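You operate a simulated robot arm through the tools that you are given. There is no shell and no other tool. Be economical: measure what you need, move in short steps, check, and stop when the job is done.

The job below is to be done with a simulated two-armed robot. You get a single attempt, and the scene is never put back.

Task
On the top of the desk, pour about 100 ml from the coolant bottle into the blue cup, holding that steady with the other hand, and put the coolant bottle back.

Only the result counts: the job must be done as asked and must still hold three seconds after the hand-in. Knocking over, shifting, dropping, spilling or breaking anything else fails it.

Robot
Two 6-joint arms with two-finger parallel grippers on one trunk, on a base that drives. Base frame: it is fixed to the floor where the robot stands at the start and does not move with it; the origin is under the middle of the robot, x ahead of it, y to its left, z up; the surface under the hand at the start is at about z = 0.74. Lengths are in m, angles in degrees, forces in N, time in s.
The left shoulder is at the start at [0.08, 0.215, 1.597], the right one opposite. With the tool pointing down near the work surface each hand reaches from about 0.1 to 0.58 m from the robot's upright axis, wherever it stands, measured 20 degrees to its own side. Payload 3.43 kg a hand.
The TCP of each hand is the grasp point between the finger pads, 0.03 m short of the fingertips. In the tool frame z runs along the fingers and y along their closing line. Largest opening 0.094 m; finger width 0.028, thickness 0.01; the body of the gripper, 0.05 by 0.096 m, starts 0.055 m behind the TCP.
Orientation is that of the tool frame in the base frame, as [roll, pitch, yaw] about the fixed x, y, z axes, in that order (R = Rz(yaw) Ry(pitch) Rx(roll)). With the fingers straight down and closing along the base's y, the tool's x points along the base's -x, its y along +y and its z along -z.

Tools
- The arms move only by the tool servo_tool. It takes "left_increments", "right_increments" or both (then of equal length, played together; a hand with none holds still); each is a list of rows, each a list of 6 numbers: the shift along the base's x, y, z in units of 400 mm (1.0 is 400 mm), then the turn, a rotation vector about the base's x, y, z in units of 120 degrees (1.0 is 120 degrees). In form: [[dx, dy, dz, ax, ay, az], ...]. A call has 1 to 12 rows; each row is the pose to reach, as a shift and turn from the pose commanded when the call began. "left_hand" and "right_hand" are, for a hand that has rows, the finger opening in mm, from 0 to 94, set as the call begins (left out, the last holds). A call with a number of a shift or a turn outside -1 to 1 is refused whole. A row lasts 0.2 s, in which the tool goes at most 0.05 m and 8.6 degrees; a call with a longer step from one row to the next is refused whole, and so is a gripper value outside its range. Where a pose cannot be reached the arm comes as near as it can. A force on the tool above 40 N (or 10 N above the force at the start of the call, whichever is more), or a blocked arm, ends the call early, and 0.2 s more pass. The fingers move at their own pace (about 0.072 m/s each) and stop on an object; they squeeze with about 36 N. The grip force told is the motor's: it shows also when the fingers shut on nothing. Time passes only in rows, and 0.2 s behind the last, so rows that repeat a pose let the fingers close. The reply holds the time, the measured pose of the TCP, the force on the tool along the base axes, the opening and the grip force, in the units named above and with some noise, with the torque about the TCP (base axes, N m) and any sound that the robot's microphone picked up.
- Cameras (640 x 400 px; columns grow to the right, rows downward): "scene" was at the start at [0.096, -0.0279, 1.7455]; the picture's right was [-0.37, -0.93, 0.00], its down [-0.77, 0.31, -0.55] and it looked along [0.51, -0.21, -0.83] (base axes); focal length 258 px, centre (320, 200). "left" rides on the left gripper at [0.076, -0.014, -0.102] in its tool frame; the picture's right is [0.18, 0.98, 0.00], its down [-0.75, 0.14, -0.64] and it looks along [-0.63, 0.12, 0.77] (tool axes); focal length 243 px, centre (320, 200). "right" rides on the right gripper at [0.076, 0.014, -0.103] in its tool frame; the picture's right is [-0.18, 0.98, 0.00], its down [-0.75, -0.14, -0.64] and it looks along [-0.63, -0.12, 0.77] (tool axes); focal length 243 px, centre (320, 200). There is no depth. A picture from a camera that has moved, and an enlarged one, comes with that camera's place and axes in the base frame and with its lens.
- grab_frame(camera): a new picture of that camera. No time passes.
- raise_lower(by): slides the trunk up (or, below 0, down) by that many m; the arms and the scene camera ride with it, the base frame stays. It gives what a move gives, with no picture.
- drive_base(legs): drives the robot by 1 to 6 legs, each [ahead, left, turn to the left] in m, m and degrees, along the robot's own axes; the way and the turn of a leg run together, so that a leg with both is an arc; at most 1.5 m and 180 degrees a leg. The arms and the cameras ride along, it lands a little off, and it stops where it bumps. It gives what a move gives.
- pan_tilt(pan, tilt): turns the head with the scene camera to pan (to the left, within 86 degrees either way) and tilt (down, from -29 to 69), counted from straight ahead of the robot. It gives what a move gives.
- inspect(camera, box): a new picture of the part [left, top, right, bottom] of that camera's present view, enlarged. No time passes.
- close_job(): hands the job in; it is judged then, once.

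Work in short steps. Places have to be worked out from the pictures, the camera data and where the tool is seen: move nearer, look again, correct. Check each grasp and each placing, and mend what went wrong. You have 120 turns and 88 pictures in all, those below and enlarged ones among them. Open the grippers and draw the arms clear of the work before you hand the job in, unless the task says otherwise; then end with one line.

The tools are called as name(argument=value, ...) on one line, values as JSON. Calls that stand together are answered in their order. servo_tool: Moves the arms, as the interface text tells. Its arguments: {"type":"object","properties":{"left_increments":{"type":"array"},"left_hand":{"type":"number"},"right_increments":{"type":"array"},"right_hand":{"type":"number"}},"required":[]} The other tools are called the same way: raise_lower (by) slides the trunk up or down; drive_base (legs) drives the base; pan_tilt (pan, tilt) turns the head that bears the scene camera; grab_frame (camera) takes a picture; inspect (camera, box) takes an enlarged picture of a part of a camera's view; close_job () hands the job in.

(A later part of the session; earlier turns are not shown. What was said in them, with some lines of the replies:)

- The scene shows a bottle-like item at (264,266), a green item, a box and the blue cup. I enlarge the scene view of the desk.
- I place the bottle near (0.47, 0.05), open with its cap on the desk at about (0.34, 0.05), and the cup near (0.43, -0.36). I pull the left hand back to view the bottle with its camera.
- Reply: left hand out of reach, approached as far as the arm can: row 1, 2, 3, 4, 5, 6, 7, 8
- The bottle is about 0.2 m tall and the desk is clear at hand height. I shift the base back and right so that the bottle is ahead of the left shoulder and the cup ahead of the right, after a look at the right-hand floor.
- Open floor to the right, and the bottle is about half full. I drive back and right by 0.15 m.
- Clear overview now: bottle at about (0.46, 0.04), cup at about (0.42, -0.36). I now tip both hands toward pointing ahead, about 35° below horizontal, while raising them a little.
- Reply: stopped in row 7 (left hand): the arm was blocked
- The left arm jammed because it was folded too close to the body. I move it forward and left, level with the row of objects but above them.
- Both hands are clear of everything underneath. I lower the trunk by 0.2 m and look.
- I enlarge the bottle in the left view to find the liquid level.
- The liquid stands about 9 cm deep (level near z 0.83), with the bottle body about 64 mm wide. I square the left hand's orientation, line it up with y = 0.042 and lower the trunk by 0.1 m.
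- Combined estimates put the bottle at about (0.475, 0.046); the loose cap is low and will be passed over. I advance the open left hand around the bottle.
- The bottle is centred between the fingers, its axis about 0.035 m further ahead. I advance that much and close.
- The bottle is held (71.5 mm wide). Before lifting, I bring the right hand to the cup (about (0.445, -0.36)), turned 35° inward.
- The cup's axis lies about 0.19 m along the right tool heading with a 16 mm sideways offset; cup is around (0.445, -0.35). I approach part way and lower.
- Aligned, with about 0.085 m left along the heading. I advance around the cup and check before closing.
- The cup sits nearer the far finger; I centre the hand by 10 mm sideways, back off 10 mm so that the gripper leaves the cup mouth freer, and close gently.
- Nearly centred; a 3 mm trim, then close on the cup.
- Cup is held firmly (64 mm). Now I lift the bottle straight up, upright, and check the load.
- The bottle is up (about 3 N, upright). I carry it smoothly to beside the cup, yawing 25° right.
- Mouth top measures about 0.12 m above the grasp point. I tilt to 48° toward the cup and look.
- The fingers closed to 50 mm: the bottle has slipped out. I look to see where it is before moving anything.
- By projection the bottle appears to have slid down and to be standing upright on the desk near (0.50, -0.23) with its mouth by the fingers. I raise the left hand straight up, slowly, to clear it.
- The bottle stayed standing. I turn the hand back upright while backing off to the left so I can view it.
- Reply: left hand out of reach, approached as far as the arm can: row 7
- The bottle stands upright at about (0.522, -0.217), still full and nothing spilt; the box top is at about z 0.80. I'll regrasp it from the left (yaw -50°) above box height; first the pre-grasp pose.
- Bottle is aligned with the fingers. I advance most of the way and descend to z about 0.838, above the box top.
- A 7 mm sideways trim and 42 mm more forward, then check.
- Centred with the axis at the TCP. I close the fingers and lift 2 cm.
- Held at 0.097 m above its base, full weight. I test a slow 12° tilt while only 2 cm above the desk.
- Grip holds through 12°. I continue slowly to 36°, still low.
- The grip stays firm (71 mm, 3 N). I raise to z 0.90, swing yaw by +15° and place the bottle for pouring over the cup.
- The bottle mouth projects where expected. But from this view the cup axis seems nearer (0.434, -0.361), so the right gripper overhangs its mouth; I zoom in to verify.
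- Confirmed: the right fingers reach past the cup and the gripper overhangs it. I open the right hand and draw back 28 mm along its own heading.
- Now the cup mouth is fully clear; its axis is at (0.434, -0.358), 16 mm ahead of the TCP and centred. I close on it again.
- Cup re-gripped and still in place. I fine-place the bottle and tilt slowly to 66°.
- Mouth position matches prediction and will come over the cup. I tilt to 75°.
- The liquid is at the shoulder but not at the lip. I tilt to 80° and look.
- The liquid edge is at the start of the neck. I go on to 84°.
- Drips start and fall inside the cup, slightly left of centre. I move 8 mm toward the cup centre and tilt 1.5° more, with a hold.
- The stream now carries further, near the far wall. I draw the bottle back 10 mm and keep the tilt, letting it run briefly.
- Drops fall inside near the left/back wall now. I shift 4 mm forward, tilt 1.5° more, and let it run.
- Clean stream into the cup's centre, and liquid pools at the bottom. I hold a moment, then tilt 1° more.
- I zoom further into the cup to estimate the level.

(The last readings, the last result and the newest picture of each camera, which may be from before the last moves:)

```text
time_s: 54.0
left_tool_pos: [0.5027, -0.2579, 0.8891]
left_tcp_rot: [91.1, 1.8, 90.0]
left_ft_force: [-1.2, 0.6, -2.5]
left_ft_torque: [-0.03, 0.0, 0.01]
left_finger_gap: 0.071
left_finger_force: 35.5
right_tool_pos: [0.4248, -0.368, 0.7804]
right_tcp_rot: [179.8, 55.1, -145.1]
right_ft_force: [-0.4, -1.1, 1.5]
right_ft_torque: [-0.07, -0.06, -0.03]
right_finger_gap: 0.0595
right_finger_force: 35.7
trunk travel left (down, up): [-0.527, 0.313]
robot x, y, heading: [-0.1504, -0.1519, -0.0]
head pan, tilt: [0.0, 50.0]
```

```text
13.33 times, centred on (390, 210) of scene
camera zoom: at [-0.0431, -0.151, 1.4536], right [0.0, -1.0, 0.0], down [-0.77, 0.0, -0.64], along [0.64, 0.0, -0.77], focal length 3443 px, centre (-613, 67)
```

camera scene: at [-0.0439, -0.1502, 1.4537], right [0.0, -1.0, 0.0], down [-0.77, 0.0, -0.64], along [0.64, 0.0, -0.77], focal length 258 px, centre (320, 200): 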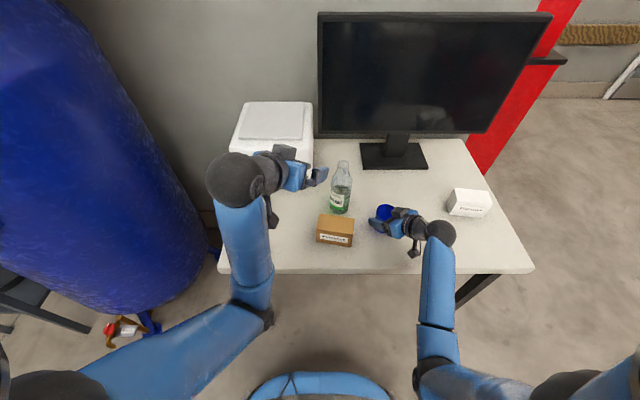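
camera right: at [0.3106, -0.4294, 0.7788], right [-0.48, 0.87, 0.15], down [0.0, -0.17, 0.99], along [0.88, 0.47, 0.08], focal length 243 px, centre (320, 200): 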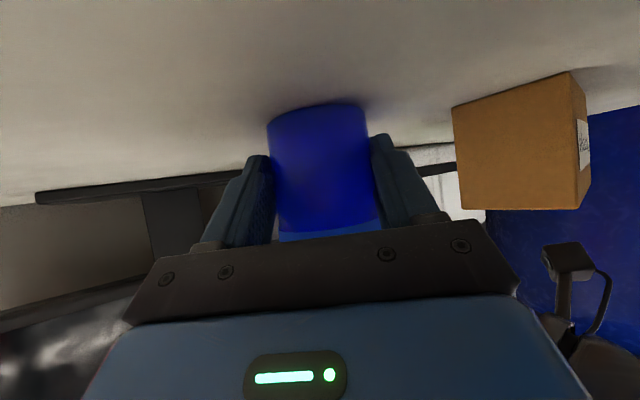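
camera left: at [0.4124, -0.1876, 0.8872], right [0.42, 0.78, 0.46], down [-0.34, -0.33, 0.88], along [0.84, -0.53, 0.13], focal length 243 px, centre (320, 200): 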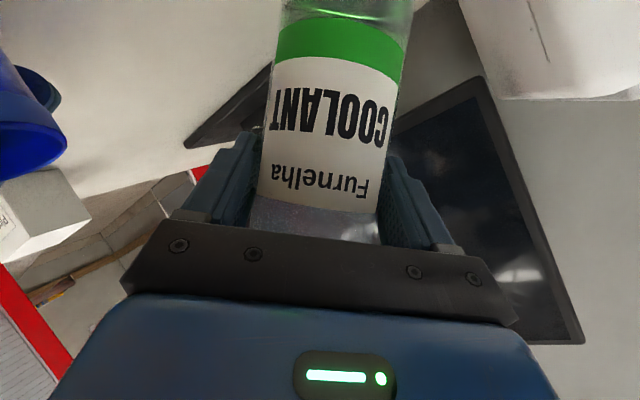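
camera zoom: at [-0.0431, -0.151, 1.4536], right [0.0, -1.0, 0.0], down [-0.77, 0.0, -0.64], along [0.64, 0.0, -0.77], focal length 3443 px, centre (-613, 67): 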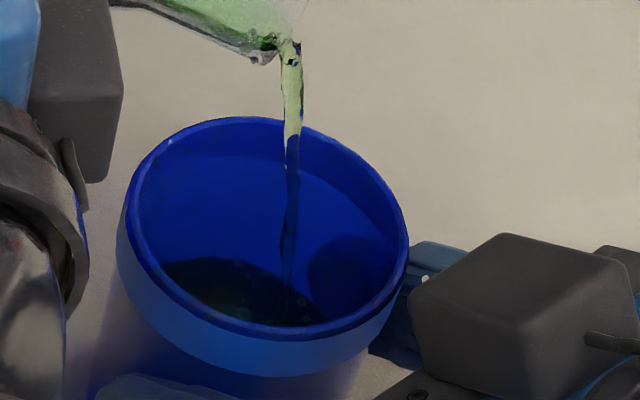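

I estimate about 70 ml in the cup, with flow near 10 ml/s. I hold for about 1.4 s more and look again.

servo_tool(left_increments=[[0, 0, 0, 0, 0, 0], [0, 0, 0, 0, 0, 0], [0, 0, 0, 0, 0, 0], [0, 0, 0, 0, 0, 0], [0, 0, 0, 0, 0, 0], [0, 0, 0, 0, 0, 0]])

inspect(camera="scene", box=[370, 195, 410, 225])

```text
time_s: 55.5
left_tool_pos: [0.5044, -0.257, 0.8869]
left_tcp_rot: [91.2, 1.7, 89.9]
left_ft_force: [0.0, 0.1, -2.1]
left_ft_torque: [0.01, 0.05, -0.05]
left_finger_gap: 0.0705
left_finger_force: 35.9
right_tool_pos: [0.424, -0.3677, 0.7816]
right_tcp_rot: [179.9, 55.1, -145.1]
right_ft_force: [0.5, -1.6, 1.3]
right_ft_torque: [-0.04, -0.08, 0.0]
right_finger_gap: 0.0595
right_finger_force: 35.8
trunk travel left (down, up): [-0.527, 0.313]
robot x, y, heading: [-0.1498, -0.1508, -0.2]
head pan, tilt: [0.0, 50.0]
```

```text
13.33 times, centred on (390, 210) of scene
camera zoom: at [-0.0432, -0.151, 1.4536], right [0.0, -1.0, 0.0], down [-0.77, 0.0, -0.64], along [0.64, 0.0, -0.77], focal length 3443 px, centre (-613, 67)
```

zoom: 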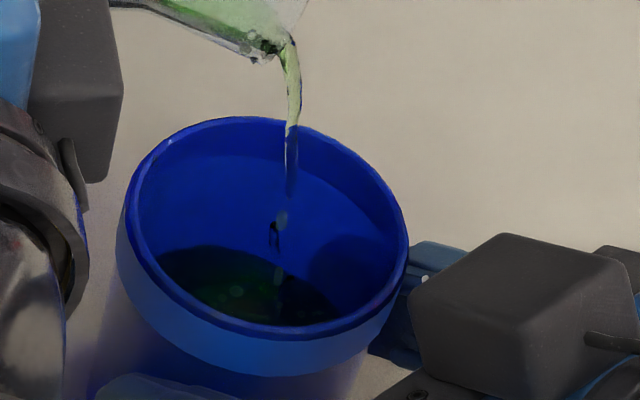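

Level is now about 33 mm (roughly 85-95 ml); the load has dropped about 1 N. I tilt back 8° to stop the flow and measure.

servo_tool(left_increments=[[0, 0, 0, -0.0137, 0.0096, 0], [0, 0, 0, -0.0273, 0.0191, 0], [0, 0, 0, -0.041, 0.0287, 0], [0, 0, 0, -0.0546, 0.0383, 0], [0, 0, 0, -0.0546, 0.0383, 0], [0, 0, 0, -0.0546, 0.0383, 0]])

inspect(camera="scene", box=[370, 195, 410, 225])

servo_tool(left_increments=[[0, 0, 0, 0, 0, 0]])

servo_tool(left_increments=[[0, 0, 0, 0, 0, 0]])

servo_tool(left_increments=[[0, 0, 0, 0, 0, 0]])

servo_tool(left_increments=[[0, 0, 0, 0, 0, 0]])

servo_tool(left_increments=[[0, 0, 0, 0, 0, 0]])

servo_tool(left_increments=[[0, 0, 0, 0, 0, 0]])

```text
time_s: 56.9
left_tool_pos: [0.5038, -0.2577, 0.8872]
left_tcp_rot: [95.8, 8.1, 90.4]
left_ft_force: [0.6, 0.1, -1.9]
left_ft_torque: [-0.05, 0.06, -0.01]
left_finger_gap: 0.0708
left_finger_force: 36.2
right_tool_pos: [0.4233, -0.3675, 0.7812]
right_tcp_rot: [179.8, 55.1, -145.1]
right_ft_force: [-0.7, -0.6, 0.1]
right_ft_torque: [-0.02, -0.04, -0.03]
right_finger_gap: 0.0597
right_finger_force: 35.5
trunk travel left (down, up): [-0.527, 0.313]
robot x, y, heading: [-0.1499, -0.1509, -0.2]
head pan, tilt: [0.0, 50.0]
```

```text
13.33 times, centred on (390, 210) of scene
camera zoom: at [-0.0432, -0.151, 1.4536], right [0.0, -1.0, 0.0], down [-0.77, 0.0, -0.64], along [0.64, 0.0, -0.77], focal length 3443 px, centre (-613, 67)
```

zoom: 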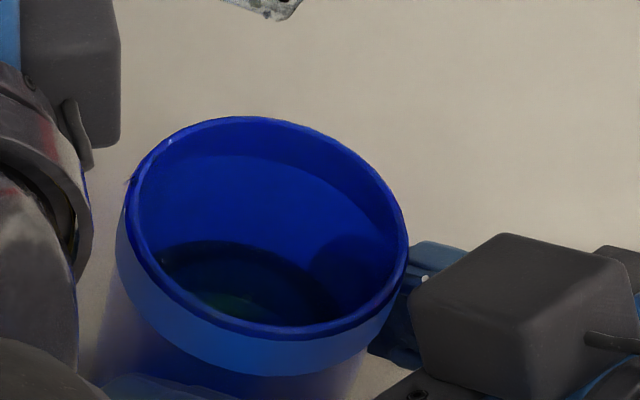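

```text
time_s: 57.2
left_tool_pos: [0.5032, -0.2564, 0.8881]
left_tcp_rot: [95.8, 8.3, 90.4]
left_ft_force: [0.0, 0.2, -1.7]
left_ft_torque: [-0.02, 0.05, 0.01]
left_finger_gap: 0.0706
left_finger_force: 35.7
right_tool_pos: [0.4234, -0.3676, 0.7804]
right_tcp_rot: [179.9, 55.1, -145.0]
right_ft_force: [-0.6, -0.5, -0.4]
right_ft_torque: [-0.08, 0.01, -0.01]
right_finger_gap: 0.0594
right_finger_force: 35.5
trunk travel left (down, up): [-0.527, 0.313]
robot x, y, heading: [-0.149, -0.1467, -0.1]
head pan, tilt: [0.0, 50.0]
```

```text
time_s: 57.6
left_tool_pos: [0.5026, -0.2571, 0.8871]
left_tcp_rot: [95.7, 8.2, 90.4]
left_ft_force: [-0.2, 0.7, -1.5]
left_ft_torque: [-0.05, 0.07, 0.01]
left_finger_gap: 0.0705
left_finger_force: 36.1
right_tool_pos: [0.4243, -0.3683, 0.7815]
right_tcp_rot: [179.9, 55.1, -145.1]
right_ft_force: [0.1, -0.1, -0.1]
right_ft_torque: [-0.06, -0.01, -0.04]
right_finger_gap: 0.0591
right_finger_force: 35.9
trunk travel left (down, up): [-0.527, 0.313]
robot x, y, heading: [-0.1502, -0.1479, -0.0]
head pan, tilt: [0.0, 50.0]
```

```text
time_s: 58.0
left_tool_pos: [0.5041, -0.2571, 0.8879]
left_tcp_rot: [95.9, 8.2, 90.5]
left_ft_force: [0.6, 0.5, -2.3]
left_ft_torque: [-0.02, 0.04, 0.04]
left_finger_gap: 0.071
left_finger_force: 35.8
right_tool_pos: [0.4241, -0.367, 0.7809]
right_tcp_rot: [179.9, 55.1, -145.2]
right_ft_force: [0.1, -0.3, 1.9]
right_ft_torque: [-0.02, -0.04, -0.03]
right_finger_gap: 0.0597
right_finger_force: 36.5
trunk travel left (down, up): [-0.527, 0.313]
robot x, y, heading: [-0.1524, -0.1517, -0.1]
head pan, tilt: [0.0, 50.0]
```

```text
time_s: 58.5
left_tool_pos: [0.5048, -0.2582, 0.8872]
left_tcp_rot: [95.8, 8.3, 90.4]
left_ft_force: [1.3, 0.5, -2.5]
left_ft_torque: [-0.06, 0.06, 0.03]
left_finger_gap: 0.0705
left_finger_force: 35.5
right_tool_pos: [0.4235, -0.3683, 0.7817]
right_tcp_rot: [179.9, 55.1, -145.2]
right_ft_force: [0.2, -0.2, 1.0]
right_ft_torque: [-0.02, -0.02, 0.0]
right_finger_gap: 0.0594
right_finger_force: 35.7
trunk travel left (down, up): [-0.527, 0.313]
robot x, y, heading: [-0.1482, -0.1497, -0.0]
head pan, tilt: [0.0, 50.0]
```

```text
time_s: 58.9
left_tool_pos: [0.5043, -0.2575, 0.8878]
left_tcp_rot: [95.8, 8.3, 90.3]
left_ft_force: [0.7, 0.7, -2.2]
left_ft_torque: [-0.01, 0.04, 0.02]
left_finger_gap: 0.0707
left_finger_force: 36.1
right_tool_pos: [0.4237, -0.3671, 0.7812]
right_tcp_rot: [180.0, 55.1, -145.1]
right_ft_force: [0.1, -0.6, 1.4]
right_ft_torque: [-0.03, -0.03, -0.01]
right_finger_gap: 0.0589
right_finger_force: 36.9
trunk travel left (down, up): [-0.527, 0.313]
robot x, y, heading: [-0.1533, -0.1493, -0.1]
head pan, tilt: [0.0, 50.0]
```

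```text
time_s: 59.2
left_tool_pos: [0.5038, -0.2587, 0.8871]
left_tcp_rot: [95.8, 8.1, 90.3]
left_ft_force: [0.5, -0.2, -2.3]
left_ft_torque: [-0.06, 0.06, -0.02]
left_finger_gap: 0.0708
left_finger_force: 35.9
right_tool_pos: [0.4229, -0.368, 0.7807]
right_tcp_rot: [179.9, 55.1, -145.0]
right_ft_force: [-0.4, -0.6, 1.1]
right_ft_torque: [-0.05, -0.03, -0.02]
right_finger_gap: 0.0592
right_finger_force: 35.6
trunk travel left (down, up): [-0.527, 0.313]
robot x, y, heading: [-0.1506, -0.1483, -0.2]
head pan, tilt: [0.0, 50.0]
```

Averaged load fell from about 3.2 N to about 2.06 N, and the level reads about 35 mm: close to 100 ml. I tilt the bottle back upright slowly.

servo_tool(left_increments=[[0, 0, 0, -0.0239, 0.0167, 0], [0, 0, 0, -0.0478, 0.0335, 0], [0, 0, 0, -0.0717, 0.0502, 0], [0, 0, 0, -0.0956, 0.067, 0], [0, 0, 0, -0.1195, 0.0837, 0], [0, 0, 0, -0.1434, 0.1004, 0], [0, 0, 0, -0.1673, 0.1172, 0], [0, 0, 0, -0.1912, 0.1339, 0], [0, 0, 0, -0.2151, 0.1507, 0], [0, 0, 0, -0.239, 0.1674, 0], [0, 0, 0, -0.2629, 0.1841, 0], [0, 0, 0, -0.2868, 0.2009, 0]])

servo_tool(left_increments=[[0, 0, 0.02, -0.0239, 0.0167, 0], [0, 0, 0.04, -0.0478, 0.0335, 0], [0, 0, 0.06, -0.0717, 0.0502, 0], [0, 0, 0.08, -0.0956, 0.067, 0], [0, 0, 0.1, -0.1195, 0.0837, 0], [0, 0, 0.12, -0.1434, 0.1004, 0], [0, 0, 0.14, -0.1673, 0.1172, 0], [0, 0, 0.14, -0.1912, 0.1339, 0], [0, 0, 0.14, -0.2151, 0.1507, 0], [0, 0, 0.14, -0.239, 0.1674, 0], [0, 0, 0.14, -0.2592, 0.1817, 0]])

grab_frame(camera="left")

inspect(camera="scene", box=[290, 110, 430, 240])

```text
time_s: 61.9
left_tool_pos: [0.5038, -0.2581, 0.8872]
left_tcp_rot: [126.5, 40.2, 103.8]
left_ft_force: [-1.1, 0.2, -1.9]
left_ft_torque: [-0.07, 0.06, 0.0]
left_finger_gap: 0.0709
left_finger_force: 36.0
right_tool_pos: [0.4241, -0.3688, 0.7806]
right_tcp_rot: [179.9, 55.0, -145.2]
right_ft_force: [0.2, 0.1, 0.6]
right_ft_torque: [-0.07, -0.02, -0.01]
right_finger_gap: 0.0595
right_finger_force: 36.1
trunk travel left (down, up): [-0.527, 0.313]
robot x, y, heading: [-0.15, -0.1476, 0.1]
head pan, tilt: [0.0, 50.0]
```

```text
time_s: 64.2
left_tool_pos: [0.5035, -0.2578, 0.9449]
left_tcp_rot: [-179.8, 54.8, 145.1]
left_ft_force: [-0.9, 0.0, -1.6]
left_ft_torque: [0.04, 0.01, 0.03]
left_finger_gap: 0.0708
left_finger_force: 36.5
right_tool_pos: [0.4225, -0.3676, 0.7816]
right_tcp_rot: [180.0, 55.1, -145.1]
right_ft_force: [0.0, -1.0, 1.1]
right_ft_torque: [-0.04, -0.05, -0.02]
right_finger_gap: 0.0594
right_finger_force: 36.0
trunk travel left (down, up): [-0.527, 0.313]
robot x, y, heading: [-0.1509, -0.1479, -0.2]
head pan, tilt: [0.0, 50.0]
```

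```text
18 pictures are left
camera left: at [0.3922, -0.1955, 0.94], right [0.48, 0.87, -0.15], down [0.01, 0.17, 0.99], along [0.88, -0.47, 0.08], focal length 243 px, centre (320, 200)
```

left: 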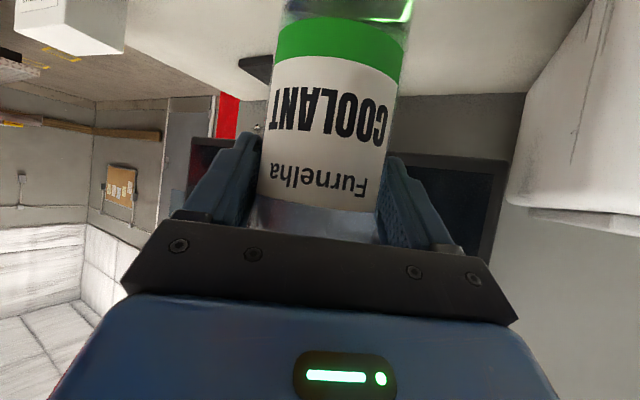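

```text
3.08 times, centred on (360, 175) of scene
camera zoom: at [-0.0431, -0.1509, 1.4536], right [0.0, -1.0, 0.0], down [-0.77, 0.0, -0.64], along [0.64, 0.0, -0.77], focal length 794 px, centre (197, 277)
```

zoom: 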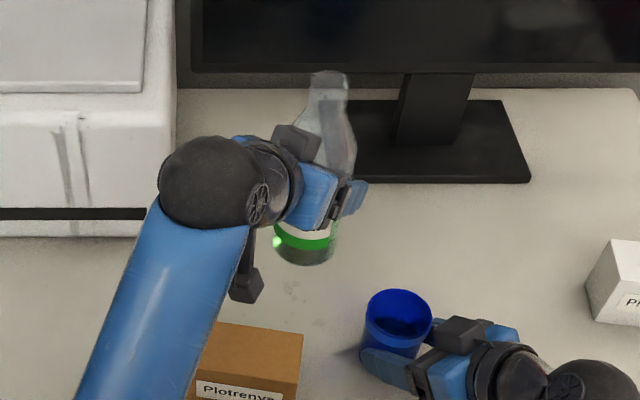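

Upright and steady, with the load lower. I carry the bottle back over its original place at (0.479, 0.048).

servo_tool(left_increments=[[-0.002, 0.025, 0, 0, 0, 0.005], [-0.006, 0.08, 0, 0, 0, 0.01], [-0.012, 0.155, 0, 0, 0, 0.018], [-0.018, 0.235, 0, 0, 0, 0.026], [-0.025, 0.315, 0, 0, 0, 0.034], [-0.031, 0.395, 0, 0, 0, 0.043], [-0.038, 0.475, 0, 0, 0, 0.052], [-0.045, 0.555, 0, 0, 0, 0.06], [-0.051, 0.63, 0, 0, 0, 0.069], [-0.056, 0.7, 0, 0, 0, 0.077], [-0.06, 0.745, 0, 0, 0, 0.0833], [-0.061, 0.765, 0, 0, 0, 0.0833]])

servo_tool(left_increments=[[0, 0, -0.06, 0, 0, 0], [0, 0, -0.12, 0, 0, 0], [0, 0, -0.17, 0, 0, 0], [0, 0, -0.2, 0, 0, 0]])

inspect(camera="scene", box=[200, 120, 420, 270])

grab_frame(camera="left")

```text
time_s: 66.8
left_tool_pos: [0.4787, 0.049, 0.9426]
left_tcp_rot: [-180.0, 55.0, 155.2]
left_ft_force: [0.4, 0.9, -2.5]
left_ft_torque: [-0.01, 0.0, 0.03]
left_finger_gap: 0.0705
left_finger_force: 36.3
right_tool_pos: [0.4239, -0.367, 0.7814]
right_tcp_rot: [179.9, 55.1, -145.1]
right_ft_force: [0.4, 0.1, 0.8]
right_ft_torque: [-0.04, -0.03, 0.0]
right_finger_gap: 0.0593
right_finger_force: 36.3
trunk travel left (down, up): [-0.527, 0.313]
robot x, y, heading: [-0.1529, -0.1521, 0.1]
head pan, tilt: [0.0, 50.0]
```

```text
time_s: 67.8
left_tool_pos: [0.4789, 0.0488, 0.8636]
left_tcp_rot: [-179.8, 55.0, 155.0]
left_ft_force: [0.0, 0.0, -2.2]
left_ft_torque: [0.0, 0.02, 0.01]
left_finger_gap: 0.0703
left_finger_force: 36.1
right_tool_pos: [0.4245, -0.3675, 0.7807]
right_tcp_rot: [179.9, 55.2, -145.2]
right_ft_force: [-0.3, 0.2, -0.2]
right_ft_torque: [-0.02, 0.01, 0.03]
right_finger_gap: 0.0592
right_finger_force: 36.1
trunk travel left (down, up): [-0.527, 0.313]
robot x, y, heading: [-0.1527, -0.1544, -0.0]
head pan, tilt: [0.0, 50.0]
```

```text
2.67 times, centred on (310, 195) of scene
camera zoom: at [-0.0431, -0.1506, 1.4536], right [0.0, -1.0, 0.0], down [-0.77, 0.0, -0.64], along [0.64, 0.0, -0.77], focal length 688 px, centre (347, 213)
```

zoom: 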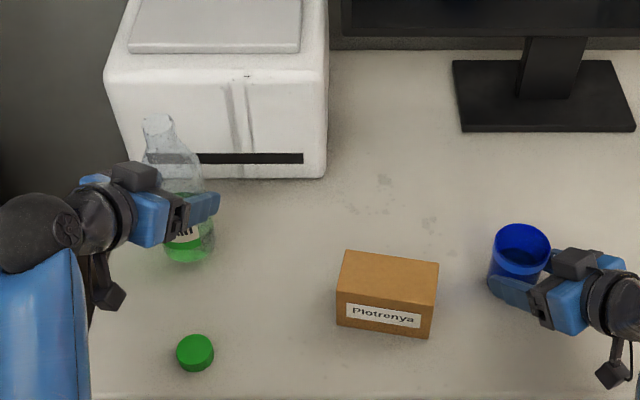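

```text
15 pictures are left
camera left: at [0.3584, 0.0905, 0.8598], right [0.32, 0.94, -0.15], down [-0.02, 0.17, 0.99], along [0.95, -0.31, 0.08], focal length 243 px, centre (320, 200)
```

left: 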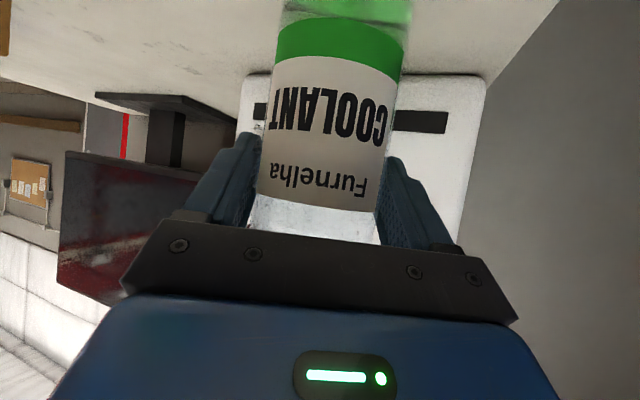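

I lower the last 26 mm gently to the desk.

servo_tool(left_increments=[[0, 0, -0.02, 0, 0, 0], [0, 0, -0.04, 0, 0, 0], [0, 0, -0.055, 0, 0, 0], [0, 0, -0.065, 0, 0, 0], [0, 0, -0.065, 0, 0, 0]])

```text
time_s: 69.0
left_tool_pos: [0.4797, 0.0476, 0.839]
left_tcp_rot: [-179.8, 55.0, 155.0]
left_ft_force: [0.1, -0.3, 0.1]
left_ft_torque: [-0.02, 0.06, -0.02]
left_finger_gap: 0.0705
left_finger_force: 36.0
right_tool_pos: [0.4235, -0.368, 0.7813]
right_tcp_rot: [179.9, 55.1, -145.1]
right_ft_force: [-0.4, -0.2, -0.1]
right_ft_torque: [-0.04, -0.03, 0.01]
right_finger_gap: 0.0593
right_finger_force: 35.9
trunk travel left (down, up): [-0.527, 0.313]
robot x, y, heading: [-0.1503, -0.1498, -0.1]
head pan, tilt: [0.0, 50.0]
```

The load is on the desk (force about 0). I open the left hand, let it settle, and back straight away along its heading.

servo_tool(left_increments=[[0, 0, 0, 0, 0, 0], [0, 0, 0, 0, 0, 0], [0, 0, 0, 0, 0, 0], [-0.05, 0.023, 0, 0, 0, 0], [-0.11, 0.051, 0, 0, 0, 0], [-0.18, 0.084, 0.03, 0, 0, 0], [-0.24, 0.112, 0.12, 0, 0, 0], [-0.24, 0.112, 0.24, 0, 0, 0]], left_hand=94)

inspect(camera="scene", box=[200, 120, 420, 270])

```text
time_s: 70.8
left_tool_pos: [0.3835, 0.0921, 0.935]
left_tcp_rot: [-179.7, 54.9, 155.1]
left_ft_force: [0.1, 0.8, -0.1]
left_ft_torque: [0.01, -0.01, 0.01]
left_finger_gap: 0.0939
left_finger_force: 0.0
right_tool_pos: [0.4237, -0.367, 0.7819]
right_tcp_rot: [179.9, 55.1, -145.1]
right_ft_force: [-0.2, 0.2, 0.1]
right_ft_torque: [0.01, -0.01, 0.0]
right_finger_gap: 0.0593
right_finger_force: 36.3
trunk travel left (down, up): [-0.527, 0.313]
robot x, y, heading: [-0.151, -0.1503, -0.2]
head pan, tilt: [0.0, 50.0]
```

```text
2.67 times, centred on (310, 195) of scene
camera zoom: at [-0.0426, -0.151, 1.4535], right [0.0, -1.0, 0.0], down [-0.77, 0.0, -0.64], along [0.64, 0.0, -0.77], focal length 688 px, centre (347, 213)
```

zoom: 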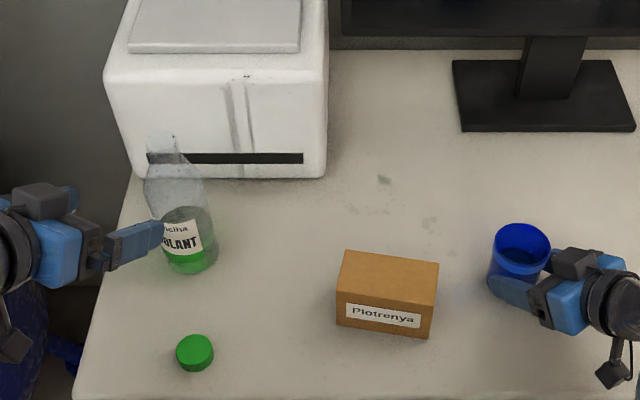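

The bottle stands at its place. I check its liquid level from the left camera as a cross-check of the poured amount.

inspect(camera="left", box=[220, 0, 420, 240])

inspect(camera="scene", box=[240, 160, 290, 230])

```text
1.67 times, centred on (320, 120) of left
camera zoom: at [0.2627, 0.1348, 0.9306], right [0.32, 0.94, -0.15], down [-0.02, 0.17, 0.99], along [0.95, -0.31, 0.07], focal length 404 px, centre (320, 333)
```

zoom: 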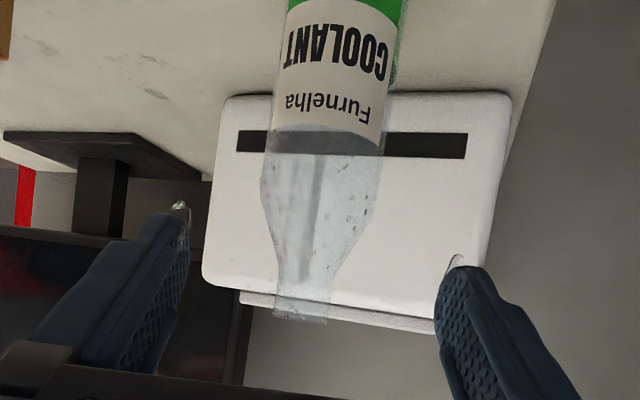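

```text
5.71 times, centred on (265, 195) of scene
camera zoom: at [-0.0426, -0.151, 1.4535], right [0.0, -1.0, 0.0], down [-0.77, 0.0, -0.64], along [0.64, 0.0, -0.77], focal length 1475 px, centre (634, 229)
```

zoom: 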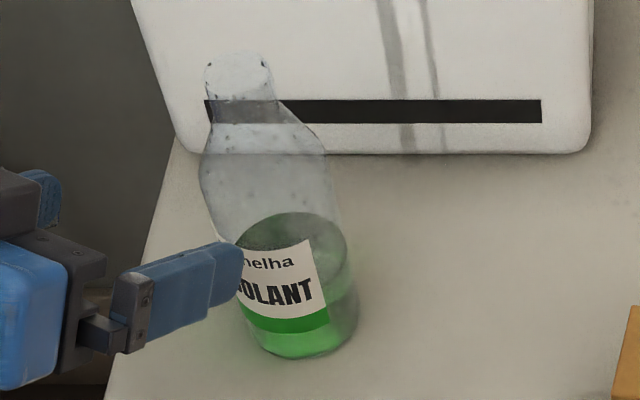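

Cross-checking: the cup level (about 31 mm deep in a tapered cup), the bottle level and the tilt geometry suggest only about 75-80 ml was poured. I'll top up about 20 ml while the right hand still holds the cup: first regrasp the bottle by retracing the retreat.

servo_tool(left_increments=[[0, 0, -0.12, 0, 0, 0], [0.06, -0.028, -0.21, 0, 0, 0], [0.13, -0.061, -0.24, 0, 0, 0], [0.19, -0.089, -0.24, 0, 0, 0], [0.24, -0.112, -0.24, 0, 0, 0], [0.24, -0.112, -0.24, 0, 0, 0]], left_hand=94)

servo_tool(left_increments=[[0, 0, 0, 0, 0, 0], [0, 0, 0, 0, 0, 0], [0, 0, 0, 0, 0, 0], [0, 0, 0, 0, 0, 0], [0, 0, 0, 0, 0, 0]], left_hand=20)

grab_frame(camera="left")

```text
time_s: 72.2
left_tool_pos: [0.4798, 0.0478, 0.8376]
left_tcp_rot: [-179.9, 55.0, 155.0]
left_ft_force: [-0.5, -0.7, -0.7]
left_ft_torque: [0.02, -0.01, -0.03]
left_finger_gap: 0.094
left_finger_force: 0.0
right_tool_pos: [0.4233, -0.3673, 0.7811]
right_tcp_rot: [179.9, 55.2, -145.1]
right_ft_force: [-0.5, 0.5, 0.5]
right_ft_torque: [-0.01, 0.01, 0.0]
right_finger_gap: 0.0592
right_finger_force: 35.9
trunk travel left (down, up): [-0.527, 0.313]
robot x, y, heading: [-0.1521, -0.1465, -0.1]
head pan, tilt: [0.0, 50.0]
```

```text
time_s: 73.5
left_tool_pos: [0.4791, 0.0483, 0.8387]
left_tcp_rot: [-180.0, 55.0, 155.0]
left_ft_force: [0.2, 0.1, 1.2]
left_ft_torque: [-0.12, -0.08, 0.04]
left_finger_gap: 0.0709
left_finger_force: 36.0
right_tool_pos: [0.424, -0.3683, 0.781]
right_tcp_rot: [180.0, 55.2, -145.1]
right_ft_force: [-0.1, 0.8, 0.5]
right_ft_torque: [0.02, 0.0, -0.03]
right_finger_gap: 0.0592
right_finger_force: 35.6
trunk travel left (down, up): [-0.527, 0.313]
robot x, y, heading: [-0.152, -0.1494, 0.1]
head pan, tilt: [0.0, 50.0]
```

```text
11 pictures are left
camera left: at [0.3588, 0.0899, 0.8338], right [0.32, 0.94, -0.15], down [-0.02, 0.17, 0.99], along [0.95, -0.31, 0.08], focal length 243 px, centre (320, 200)
```

left: 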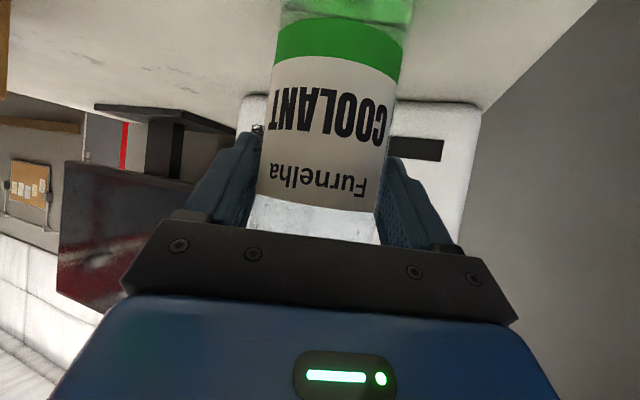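

Same grasp as before. I lift and carry it slowly back beside the cup.

servo_tool(left_increments=[[0, 0, 0.03, 0, 0, 0], [0, 0, 0.09, 0, 0, 0], [0, 0, 0.15, 0, 0, 0], [0, 0, 0.21, 0, 0, 0], [0, 0, 0.25, 0, 0, 0], [0, 0, 0.265, 0, 0, 0]])

servo_tool(left_increments=[[0.002, -0.025, 0, 0, 0, -0.005], [0.006, -0.08, 0, 0, 0, -0.01], [0.012, -0.155, 0, 0, 0, -0.018], [0.018, -0.235, 0, 0, 0, -0.026], [0.025, -0.315, 0, 0, 0, -0.034], [0.031, -0.395, 0, 0, 0, -0.043], [0.038, -0.475, 0, 0, 0, -0.052], [0.045, -0.555, 0, 0, 0, -0.06], [0.051, -0.63, 0, 0, 0, -0.069], [0.056, -0.7, 0, 0, 0, -0.077], [0.06, -0.745, 0, 0, 0, -0.0833], [0.061, -0.765, 0, 0, 0, -0.0833]])

```text
time_s: 74.8
left_tool_pos: [0.4793, 0.048, 0.9429]
left_tcp_rot: [-179.9, 55.0, 155.0]
left_ft_force: [-0.4, 0.1, -1.7]
left_ft_torque: [0.0, 0.03, 0.04]
left_finger_gap: 0.0706
left_finger_force: 35.9
right_tool_pos: [0.4243, -0.3671, 0.7805]
right_tcp_rot: [180.0, 55.1, -145.1]
right_ft_force: [-0.2, 0.8, -0.1]
right_ft_torque: [-0.01, -0.04, 0.02]
right_finger_gap: 0.0595
right_finger_force: 36.2
trunk travel left (down, up): [-0.527, 0.313]
robot x, y, heading: [-0.1487, -0.1463, -0.2]
head pan, tilt: [0.0, 50.0]
```

```text
time_s: 77.5
left_tool_pos: [0.5031, -0.2598, 0.9442]
left_tcp_rot: [-180.0, 55.0, 145.0]
left_ft_force: [0.1, 0.0, -2.1]
left_ft_torque: [0.02, -0.01, -0.03]
left_finger_gap: 0.0705
left_finger_force: 36.1
right_tool_pos: [0.4242, -0.3687, 0.7802]
right_tcp_rot: [179.9, 55.1, -145.1]
right_ft_force: [-0.1, 0.8, 1.0]
right_ft_torque: [0.04, -0.08, 0.04]
right_finger_gap: 0.0592
right_finger_force: 36.2
trunk travel left (down, up): [-0.527, 0.313]
robot x, y, heading: [-0.1539, -0.1488, 0.1]
head pan, tilt: [0.0, 50.0]
```

I tilt back down slowly to 80°, lowering to the earlier pouring pose.

servo_tool(left_increments=[[0, 0, 0, 0.0202, -0.0143, 0], [0, 0, 0, 0.0441, -0.031, 0], [0, 0, 0, 0.068, -0.0478, 0], [0, 0, 0, 0.0919, -0.0645, 0], [0, 0, -0.02, 0.1158, -0.0813, 0], [0, 0, -0.04, 0.1397, -0.098, 0], [0, 0, -0.06, 0.1636, -0.1147, 0], [0, 0, -0.08, 0.1875, -0.1315, 0], [0, 0, -0.1, 0.2114, -0.1482, 0], [0, 0, -0.12, 0.2353, -0.165, 0], [0, 0, -0.14, 0.2592, -0.1817, 0]])

servo_tool(left_increments=[[0, 0, 0, 0.0239, -0.0167, 0], [0, 0, 0, 0.0478, -0.0335, 0], [0, 0, 0, 0.0717, -0.0502, 0], [0, 0, 0, 0.0956, -0.067, 0], [0, 0, 0, 0.1195, -0.0837, 0], [0, 0, 0, 0.1434, -0.1004, 0], [0, 0, 0, 0.1673, -0.1172, 0], [0, 0, 0, 0.1912, -0.1339, 0], [0, 0, 0, 0.2151, -0.1507, 0], [0, 0, 0, 0.239, -0.1674, 0], [0, 0, 0, 0.2629, -0.1841, 0], [0, 0, 0, 0.2868, -0.2009, 0]])

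servo_tool(left_increments=[[0, 0, 0, 0.0102, -0.0072, 0], [0, 0, 0, 0.0205, -0.0143, 0], [0, 0, 0, 0.0307, -0.0215, 0], [0, 0, 0, 0.041, -0.0287, 0], [0, 0, 0, 0.041, -0.0287, 0], [0, 0, 0, 0.041, -0.0287, 0]])

inspect(camera="scene", box=[340, 165, 420, 229])

```text
time_s: 79.8
left_tool_pos: [0.5043, -0.2567, 0.8874]
left_tcp_rot: [126.4, 40.2, 103.7]
left_ft_force: [0.1, 0.5, -2.9]
left_ft_torque: [-0.03, 0.03, 0.01]
left_finger_gap: 0.0706
left_finger_force: 36.0
right_tool_pos: [0.4237, -0.3686, 0.7811]
right_tcp_rot: [180.0, 55.1, -145.1]
right_ft_force: [-0.8, 0.0, 0.7]
right_ft_torque: [-0.08, -0.05, -0.03]
right_finger_gap: 0.0591
right_finger_force: 35.8
trunk travel left (down, up): [-0.527, 0.313]
robot x, y, heading: [-0.15, -0.1497, 0.0]
head pan, tilt: [0.0, 50.0]
```

```text
time_s: 82.5
left_tool_pos: [0.5031, -0.2576, 0.888]
left_tcp_rot: [95.7, 8.1, 90.3]
left_ft_force: [0.4, 0.4, -2.4]
left_ft_torque: [-0.06, 0.07, -0.01]
left_finger_gap: 0.0708
left_finger_force: 35.6
right_tool_pos: [0.424, -0.3686, 0.7813]
right_tcp_rot: [180.0, 55.1, -145.1]
right_ft_force: [0.1, -0.4, 0.4]
right_ft_torque: [-0.03, -0.05, -0.02]
right_finger_gap: 0.059
right_finger_force: 36.0
trunk travel left (down, up): [-0.527, 0.313]
robot x, y, heading: [-0.1503, -0.1527, 0.2]
head pan, tilt: [0.0, 50.0]
```

```text
time_s: 83.8
left_tool_pos: [0.5036, -0.2583, 0.8879]
left_tcp_rot: [92.4, 3.3, 90.1]
left_ft_force: [0.2, -0.8, -3.0]
left_ft_torque: [-0.05, 0.03, 0.01]
left_finger_gap: 0.0703
left_finger_force: 36.3
right_tool_pos: [0.4235, -0.3681, 0.7818]
right_tcp_rot: [179.9, 55.0, -145.2]
right_ft_force: [0.5, -0.2, 0.4]
right_ft_torque: [-0.03, 0.01, 0.03]
right_finger_gap: 0.0591
right_finger_force: 35.4
trunk travel left (down, up): [-0.527, 0.313]
robot x, y, heading: [-0.1512, -0.1498, 0.1]
head pan, tilt: [0.0, 50.0]
```

```text
6.25 times, centred on (380, 197) of scene
camera zoom: at [-0.0431, -0.151, 1.4536], right [0.0, -1.0, 0.0], down [-0.77, 0.0, -0.64], along [0.64, 0.0, -0.77], focal length 1614 px, centre (-55, 219)
```

zoom: 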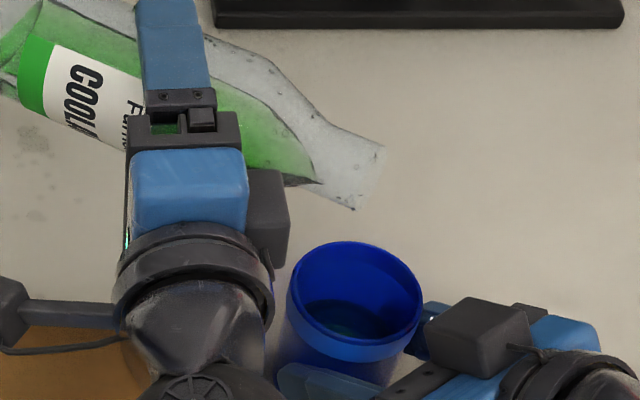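

The liquid edge now sits at the neck at 86°. I tilt to 89° and hold briefly for a thin stream.

servo_tool(left_increments=[[0, 0, 0, 0.0068, -0.0048, 0], [0, 0, 0, 0.0137, -0.0096, 0], [0, 0, 0, 0.0205, -0.0143, 0], [0, 0, 0, 0.0205, -0.0143, 0], [0, 0, 0, 0.0205, -0.0143, 0], [0, 0, 0, 0.0205, -0.0143, 0]])

inspect(camera="scene", box=[365, 190, 410, 225])

```text
time_s: 85.2
left_tool_pos: [0.504, -0.2583, 0.8871]
left_tcp_rot: [90.6, 0.9, 90.0]
left_ft_force: [0.0, 0.4, -1.7]
left_ft_torque: [0.0, 0.04, 0.01]
left_finger_gap: 0.0705
left_finger_force: 35.9
right_tool_pos: [0.4232, -0.3677, 0.7825]
right_tcp_rot: [179.9, 55.1, -145.1]
right_ft_force: [0.0, 0.1, -0.4]
right_ft_torque: [-0.04, -0.03, 0.0]
right_finger_gap: 0.0593
right_finger_force: 36.7
trunk travel left (down, up): [-0.527, 0.313]
robot x, y, heading: [-0.1497, -0.1496, -0.0]
head pan, tilt: [0.0, 50.0]
```

```text
11.43 times, centred on (388, 208) of scene
camera zoom: at [-0.0431, -0.151, 1.4536], right [0.0, -1.0, 0.0], down [-0.77, 0.0, -0.64], along [0.64, 0.0, -0.77], focal length 2951 px, centre (-451, 114)
```

zoom: 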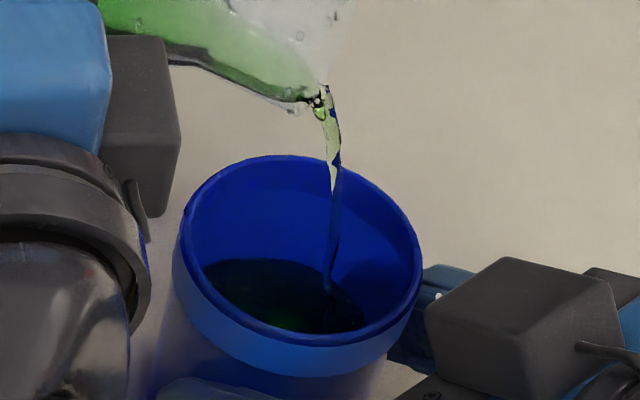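

Stream is centred; about 6 ml added so far. I hold 0.6 s more and then tilt back to stop.

servo_tool(left_increments=[[0, 0, 0, 0, 0, 0], [0, 0, 0, 0, 0, 0], [0, 0, 0, 0, 0, 0], [0, 0, 0, -0.0171, 0.012, 0], [0, 0, 0, -0.0341, 0.0239, 0], [0, 0, 0, -0.0512, 0.0359, 0], [0, 0, 0, -0.0683, 0.0478, 0], [0, 0, 0, -0.0683, 0.0478, 0], [0, 0, 0, -0.0683, 0.0478, 0]])

inspect(camera="scene", box=[365, 190, 410, 225])

```text
time_s: 87.2
left_tool_pos: [0.5041, -0.2568, 0.8871]
left_tcp_rot: [96.4, 9.0, 90.5]
left_ft_force: [0.6, 0.8, -1.9]
left_ft_torque: [-0.03, 0.04, -0.01]
left_finger_gap: 0.0705
left_finger_force: 35.8
right_tool_pos: [0.4242, -0.3682, 0.7811]
right_tcp_rot: [179.9, 55.2, -145.1]
right_ft_force: [-0.2, 0.2, 0.6]
right_ft_torque: [-0.03, 0.01, 0.0]
right_finger_gap: 0.0593
right_finger_force: 36.3
trunk travel left (down, up): [-0.527, 0.313]
robot x, y, heading: [-0.1461, -0.1512, 0.1]
head pan, tilt: [0.0, 50.0]
```

```text
11.43 times, centred on (388, 208) of scene
camera zoom: at [-0.043, -0.151, 1.4536], right [0.0, -1.0, 0.0], down [-0.77, 0.0, -0.64], along [0.64, 0.0, -0.77], focal length 2951 px, centre (-451, 114)
```

zoom: 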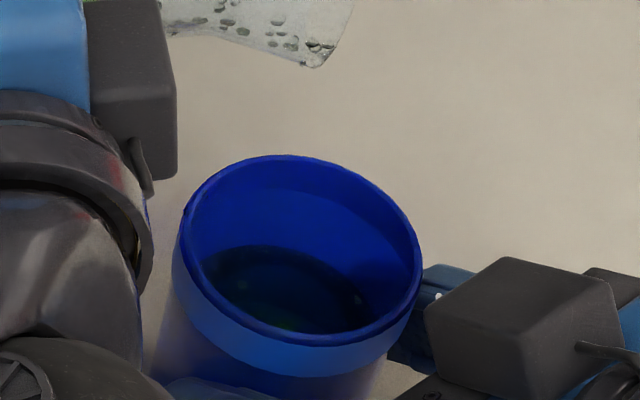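

The level is now about 40 mm, near 95-100 ml. Pouring is finished; I bring the bottle upright slowly.

servo_tool(left_increments=[[0, 0, 0, -0.0239, 0.0167, 0], [0, 0, 0, -0.0478, 0.0335, 0], [0, 0, 0, -0.0717, 0.0502, 0], [0, 0, 0, -0.0956, 0.067, 0], [0, 0, 0, -0.1195, 0.0837, 0], [0, 0, 0, -0.1434, 0.1004, 0], [0, 0, 0, -0.1673, 0.1172, 0], [0, 0, 0, -0.1912, 0.1339, 0], [0, 0, 0, -0.2151, 0.1507, 0], [0, 0, 0, -0.239, 0.1674, 0], [0, 0, 0, -0.2629, 0.1841, 0], [0, 0, 0, -0.2868, 0.2009, 0]])

servo_tool(left_increments=[[0, 0, 0.02, -0.0239, 0.0167, 0], [0, 0, 0.04, -0.0478, 0.0335, 0], [0, 0, 0.06, -0.0717, 0.0502, 0], [0, 0, 0.08, -0.0956, 0.067, 0], [0, 0, 0.1, -0.1195, 0.0837, 0], [0, 0, 0.12, -0.1434, 0.1004, 0], [0, 0, 0.14, -0.1673, 0.1172, 0], [0, 0, 0.14, -0.1912, 0.1339, 0], [0, 0, 0.14, -0.2151, 0.1507, 0], [0, 0, 0.14, -0.239, 0.1674, 0], [0, 0, 0.14, -0.2524, 0.1769, 0]])

```text
time_s: 89.8
left_tool_pos: [0.5043, -0.258, 0.8874]
left_tcp_rot: [127.5, 40.9, 104.5]
left_ft_force: [0.5, 0.0, -1.6]
left_ft_torque: [-0.05, 0.07, -0.05]
left_finger_gap: 0.0706
left_finger_force: 36.1
right_tool_pos: [0.4245, -0.368, 0.7815]
right_tcp_rot: [180.0, 55.1, -145.0]
right_ft_force: [-0.1, 0.5, -0.4]
right_ft_torque: [-0.02, 0.02, -0.04]
right_finger_gap: 0.0592
right_finger_force: 36.1
trunk travel left (down, up): [-0.527, 0.313]
robot x, y, heading: [-0.149, -0.1477, 0.0]
head pan, tilt: [0.0, 50.0]
```

```text
time_s: 92.2
left_tool_pos: [0.5045, -0.259, 0.9435]
left_tcp_rot: [-179.8, 54.9, 145.2]
left_ft_force: [0.0, -0.2, -2.4]
left_ft_torque: [0.05, 0.01, 0.0]
left_finger_gap: 0.0705
left_finger_force: 36.3
right_tool_pos: [0.4245, -0.3678, 0.7817]
right_tcp_rot: [179.9, 55.1, -145.1]
right_ft_force: [-0.1, 0.1, 0.3]
right_ft_torque: [0.0, -0.04, -0.06]
right_finger_gap: 0.0595
right_finger_force: 36.3
trunk travel left (down, up): [-0.527, 0.313]
robot x, y, heading: [-0.1507, -0.1481, -0.2]
head pan, tilt: [0.0, 50.0]
```

Upright again (-180, 55, 145). I carry it back and lower it to the desk at its original place.

servo_tool(left_increments=[[-0.002, 0.025, 0, 0, 0, 0.005], [-0.006, 0.08, 0, 0, 0, 0.01], [-0.012, 0.155, 0, 0, 0, 0.018], [-0.018, 0.235, 0, 0, 0, 0.026], [-0.025, 0.315, 0, 0, 0, 0.034], [-0.031, 0.395, 0, 0, 0, 0.043], [-0.038, 0.475, 0, 0, 0, 0.052], [-0.045, 0.555, 0, 0, 0, 0.06], [-0.051, 0.63, 0, 0, 0, 0.069], [-0.056, 0.7, 0, 0, 0, 0.077], [-0.06, 0.745, 0, 0, 0, 0.0833], [-0.061, 0.765, 0, 0, 0, 0.0833]])

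servo_tool(left_increments=[[0, 0, -0.06, 0, 0, 0], [0, 0, -0.12, 0, 0, 0], [0, 0, -0.17, 0, 0, 0], [0, 0, -0.21, 0, 0, 0], [0, 0, -0.23, 0, 0, 0], [0, 0, -0.245, 0, 0, 0], [0, 0, -0.257, 0, 0, 0], [0, 0, -0.264, 0, 0, 0], [0, 0, -0.264, 0, 0, 0]])

inspect(camera="scene", box=[200, 120, 420, 270])

```text
time_s: 94.8
left_tool_pos: [0.4791, 0.0496, 0.9435]
left_tcp_rot: [-179.8, 55.0, 155.0]
left_ft_force: [0.5, -0.2, -2.2]
left_ft_torque: [0.0, 0.0, -0.01]
left_finger_gap: 0.0704
left_finger_force: 35.5
right_tool_pos: [0.4233, -0.3685, 0.7796]
right_tcp_rot: [179.9, 55.0, -145.0]
right_ft_force: [-0.1, 0.5, 0.4]
right_ft_torque: [0.0, 0.03, 0.0]
right_finger_gap: 0.0592
right_finger_force: 36.2
trunk travel left (down, up): [-0.527, 0.313]
robot x, y, heading: [-0.1503, -0.1508, -0.0]
head pan, tilt: [0.0, 50.0]
```

```text
time_s: 96.8
left_tool_pos: [0.4783, 0.0486, 0.8383]
left_tcp_rot: [-179.9, 55.0, 155.1]
left_ft_force: [0.9, 0.2, -0.6]
left_ft_torque: [-0.07, 0.0, 0.02]
left_finger_gap: 0.0705
left_finger_force: 35.9
right_tool_pos: [0.4249, -0.3681, 0.7814]
right_tcp_rot: [179.9, 55.1, -145.1]
right_ft_force: [0.2, 0.3, -0.3]
right_ft_torque: [0.0, 0.02, -0.02]
right_finger_gap: 0.0592
right_finger_force: 36.4
trunk travel left (down, up): [-0.527, 0.313]
robot x, y, heading: [-0.1534, -0.1488, 0.1]
head pan, tilt: [0.0, 50.0]
```

```text
2.67 times, centred on (310, 195) of scene
camera zoom: at [-0.0431, -0.1508, 1.4537], right [0.0, -1.0, 0.0], down [-0.77, 0.0, -0.64], along [0.64, 0.0, -0.77], focal length 688 px, centre (347, 213)
```

zoom: 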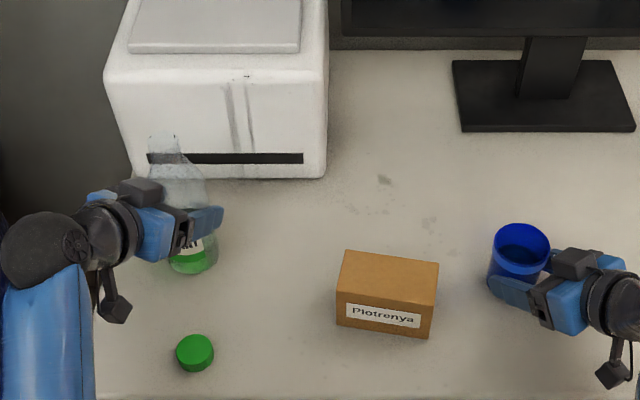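

The bottle rests on the desk at its place. I open and withdraw the left hand; likewise the right hand opens and backs straight off the cup along its heading.

servo_tool(left_increments=[[0, 0, 0, 0, 0, 0], [0, 0, 0, 0, 0, 0], [0, 0, 0, 0, 0, 0], [-0.05, 0.023, 0, 0, 0, 0], [-0.11, 0.051, 0, 0, 0, 0], [-0.18, 0.084, 0.03, 0, 0, 0], [-0.24, 0.112, 0.12, 0, 0, 0], [-0.24, 0.112, 0.24, 0, 0, 0], [-0.24, 0.112, 0.35, 0, 0, 0]], left_hand=94)

servo_tool(right_increments=[[0, 0, 0, 0, 0, 0], [0, 0, 0, 0, 0, 0], [0, 0, 0, 0, 0, 0], [-0.03, -0.021, 0, 0, 0, 0], [-0.08, -0.056, 0, 0, 0, 0], [-0.14, -0.098, 0, 0, 0, 0], [-0.2, -0.14, 0.02, 0, 0, 0], [-0.27, -0.189, 0.08, 0, 0, 0], [-0.3, -0.21, 0.18, 0, 0, 0]], right_hand=94)

grab_frame(camera="scene")

inspect(camera="scene", box=[220, 150, 420, 270])

```text
time_s: 98.8
left_tool_pos: [0.382, 0.0933, 0.978]
left_tcp_rot: [-179.8, 54.9, 155.0]
left_ft_force: [0.4, 0.1, -0.5]
left_ft_torque: [-0.03, 0.0, 0.01]
left_finger_gap: 0.0939
left_finger_force: 0.1
right_tool_pos: [0.4235, -0.3683, 0.7807]
right_tcp_rot: [179.9, 55.1, -145.1]
right_ft_force: [0.1, -0.1, 0.6]
right_ft_torque: [0.01, 0.03, 0.01]
right_finger_gap: 0.0591
right_finger_force: 35.4
trunk travel left (down, up): [-0.527, 0.313]
robot x, y, heading: [-0.1538, -0.1489, -0.3]
head pan, tilt: [0.0, 50.0]
```

```text
time_s: 100.8
left_tool_pos: [0.3833, 0.0924, 0.978]
left_tcp_rot: [-179.9, 55.0, 155.1]
left_ft_force: [-0.8, 0.5, 0.5]
left_ft_torque: [0.0, -0.06, 0.0]
left_finger_gap: 0.0942
left_finger_force: 0.1
right_tool_pos: [0.3026, -0.4519, 0.854]
right_tcp_rot: [179.9, 55.1, -145.2]
right_ft_force: [0.3, -0.3, 0.2]
right_ft_torque: [0.0, -0.01, -0.01]
right_finger_gap: 0.094
right_finger_force: 0.1
trunk travel left (down, up): [-0.527, 0.313]
robot x, y, heading: [-0.1506, -0.1495, 0.0]
head pan, tilt: [0.0, 50.0]
```

```text
6 pictures are left
camera scene: at [-0.0434, -0.1508, 1.4536], right [0.0, -1.0, 0.0], down [-0.77, 0.0, -0.64], along [0.64, 0.0, -0.77], focal length 258 px, centre (320, 200)
```

scene: 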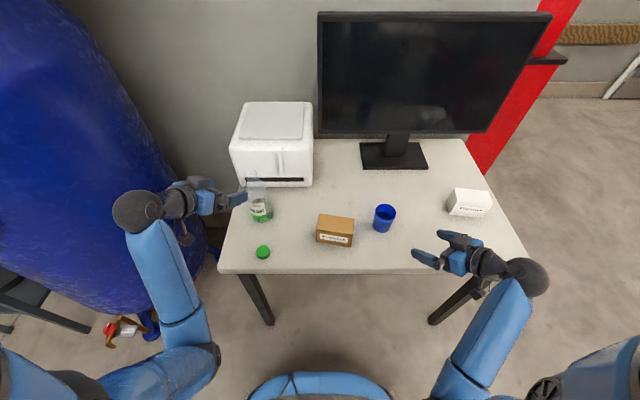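

```text
3.20 times, centred on (320, 210) of scene
camera zoom: at [-0.0434, -0.1508, 1.4536], right [0.0, -1.0, 0.0], down [-0.77, 0.0, -0.64], along [0.64, 0.0, -0.77], focal length 826 px, centre (320, 168)
```

zoom: 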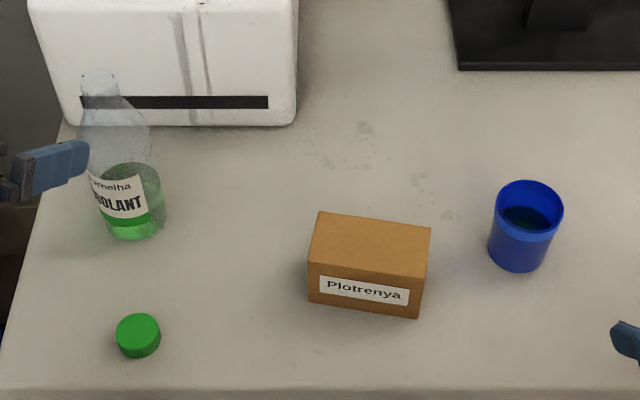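

Bottle, cup, box and cap all stand in place, with coolant in the cup. I draw the hands a little further clear before handing in.

servo_tool(left_increments=[[-0.04, 0, 0.06, 0, 0, 0], [-0.09, 0, 0.14, 0, 0, 0], [-0.12, 0, 0.22, 0, 0, 0]], right_increments=[[-0.05, -0.05, 0.06, 0, 0, 0], [-0.1, -0.1, 0.12, 0, 0, 0], [-0.12, -0.15, 0.18, 0, 0, 0]])

inspect(camera="scene", box=[200, 120, 500, 300])

```text
time_s: 101.7
left_tool_pos: [0.3404, 0.0921, 1.0548]
left_tcp_rot: [-179.9, 55.1, 155.0]
left_ft_force: [-0.3, 0.0, 0.0]
left_ft_torque: [0.0, 0.04, -0.03]
left_finger_gap: 0.094
left_finger_force: 0.1
left hand out of reach, approached as far as the arm can: row 3
right_tool_pos: [0.2559, -0.5118, 0.9257]
right_tcp_rot: [179.9, 55.1, -145.3]
right_ft_force: [0.4, -1.3, 0.2]
right_ft_torque: [-0.02, 0.01, 0.01]
right_finger_gap: 0.094
right_finger_force: 0.0
trunk travel left (down, up): [-0.527, 0.313]
robot x, y, heading: [-0.1483, -0.149, -0.0]
head pan, tilt: [0.0, 50.0]
```

```text
2.13 times, centred on (350, 210) of scene
camera zoom: at [-0.0429, -0.1515, 1.4535], right [0.0, -1.0, 0.0], down [-0.77, 0.0, -0.64], along [0.64, 0.0, -0.77], focal length 551 px, centre (256, 179)
```

zoom: 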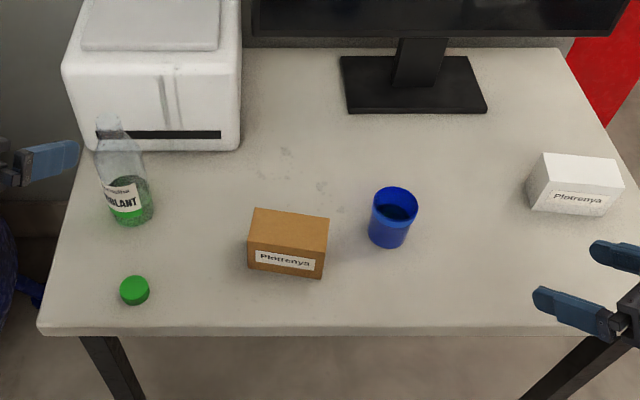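

Everything stands still and the hands are open and clear, so I hand in.

close_job()

```text
The job is handed in.
```

I poured about 100 ml of coolant into the blue cup, judged only from the level and the weight, and put the bottle back in its original place. On the first try the bottle slipped and dropped about 14 cm, landing upright; faint marks on the desk and on the front of the printer may be a small splash from that.
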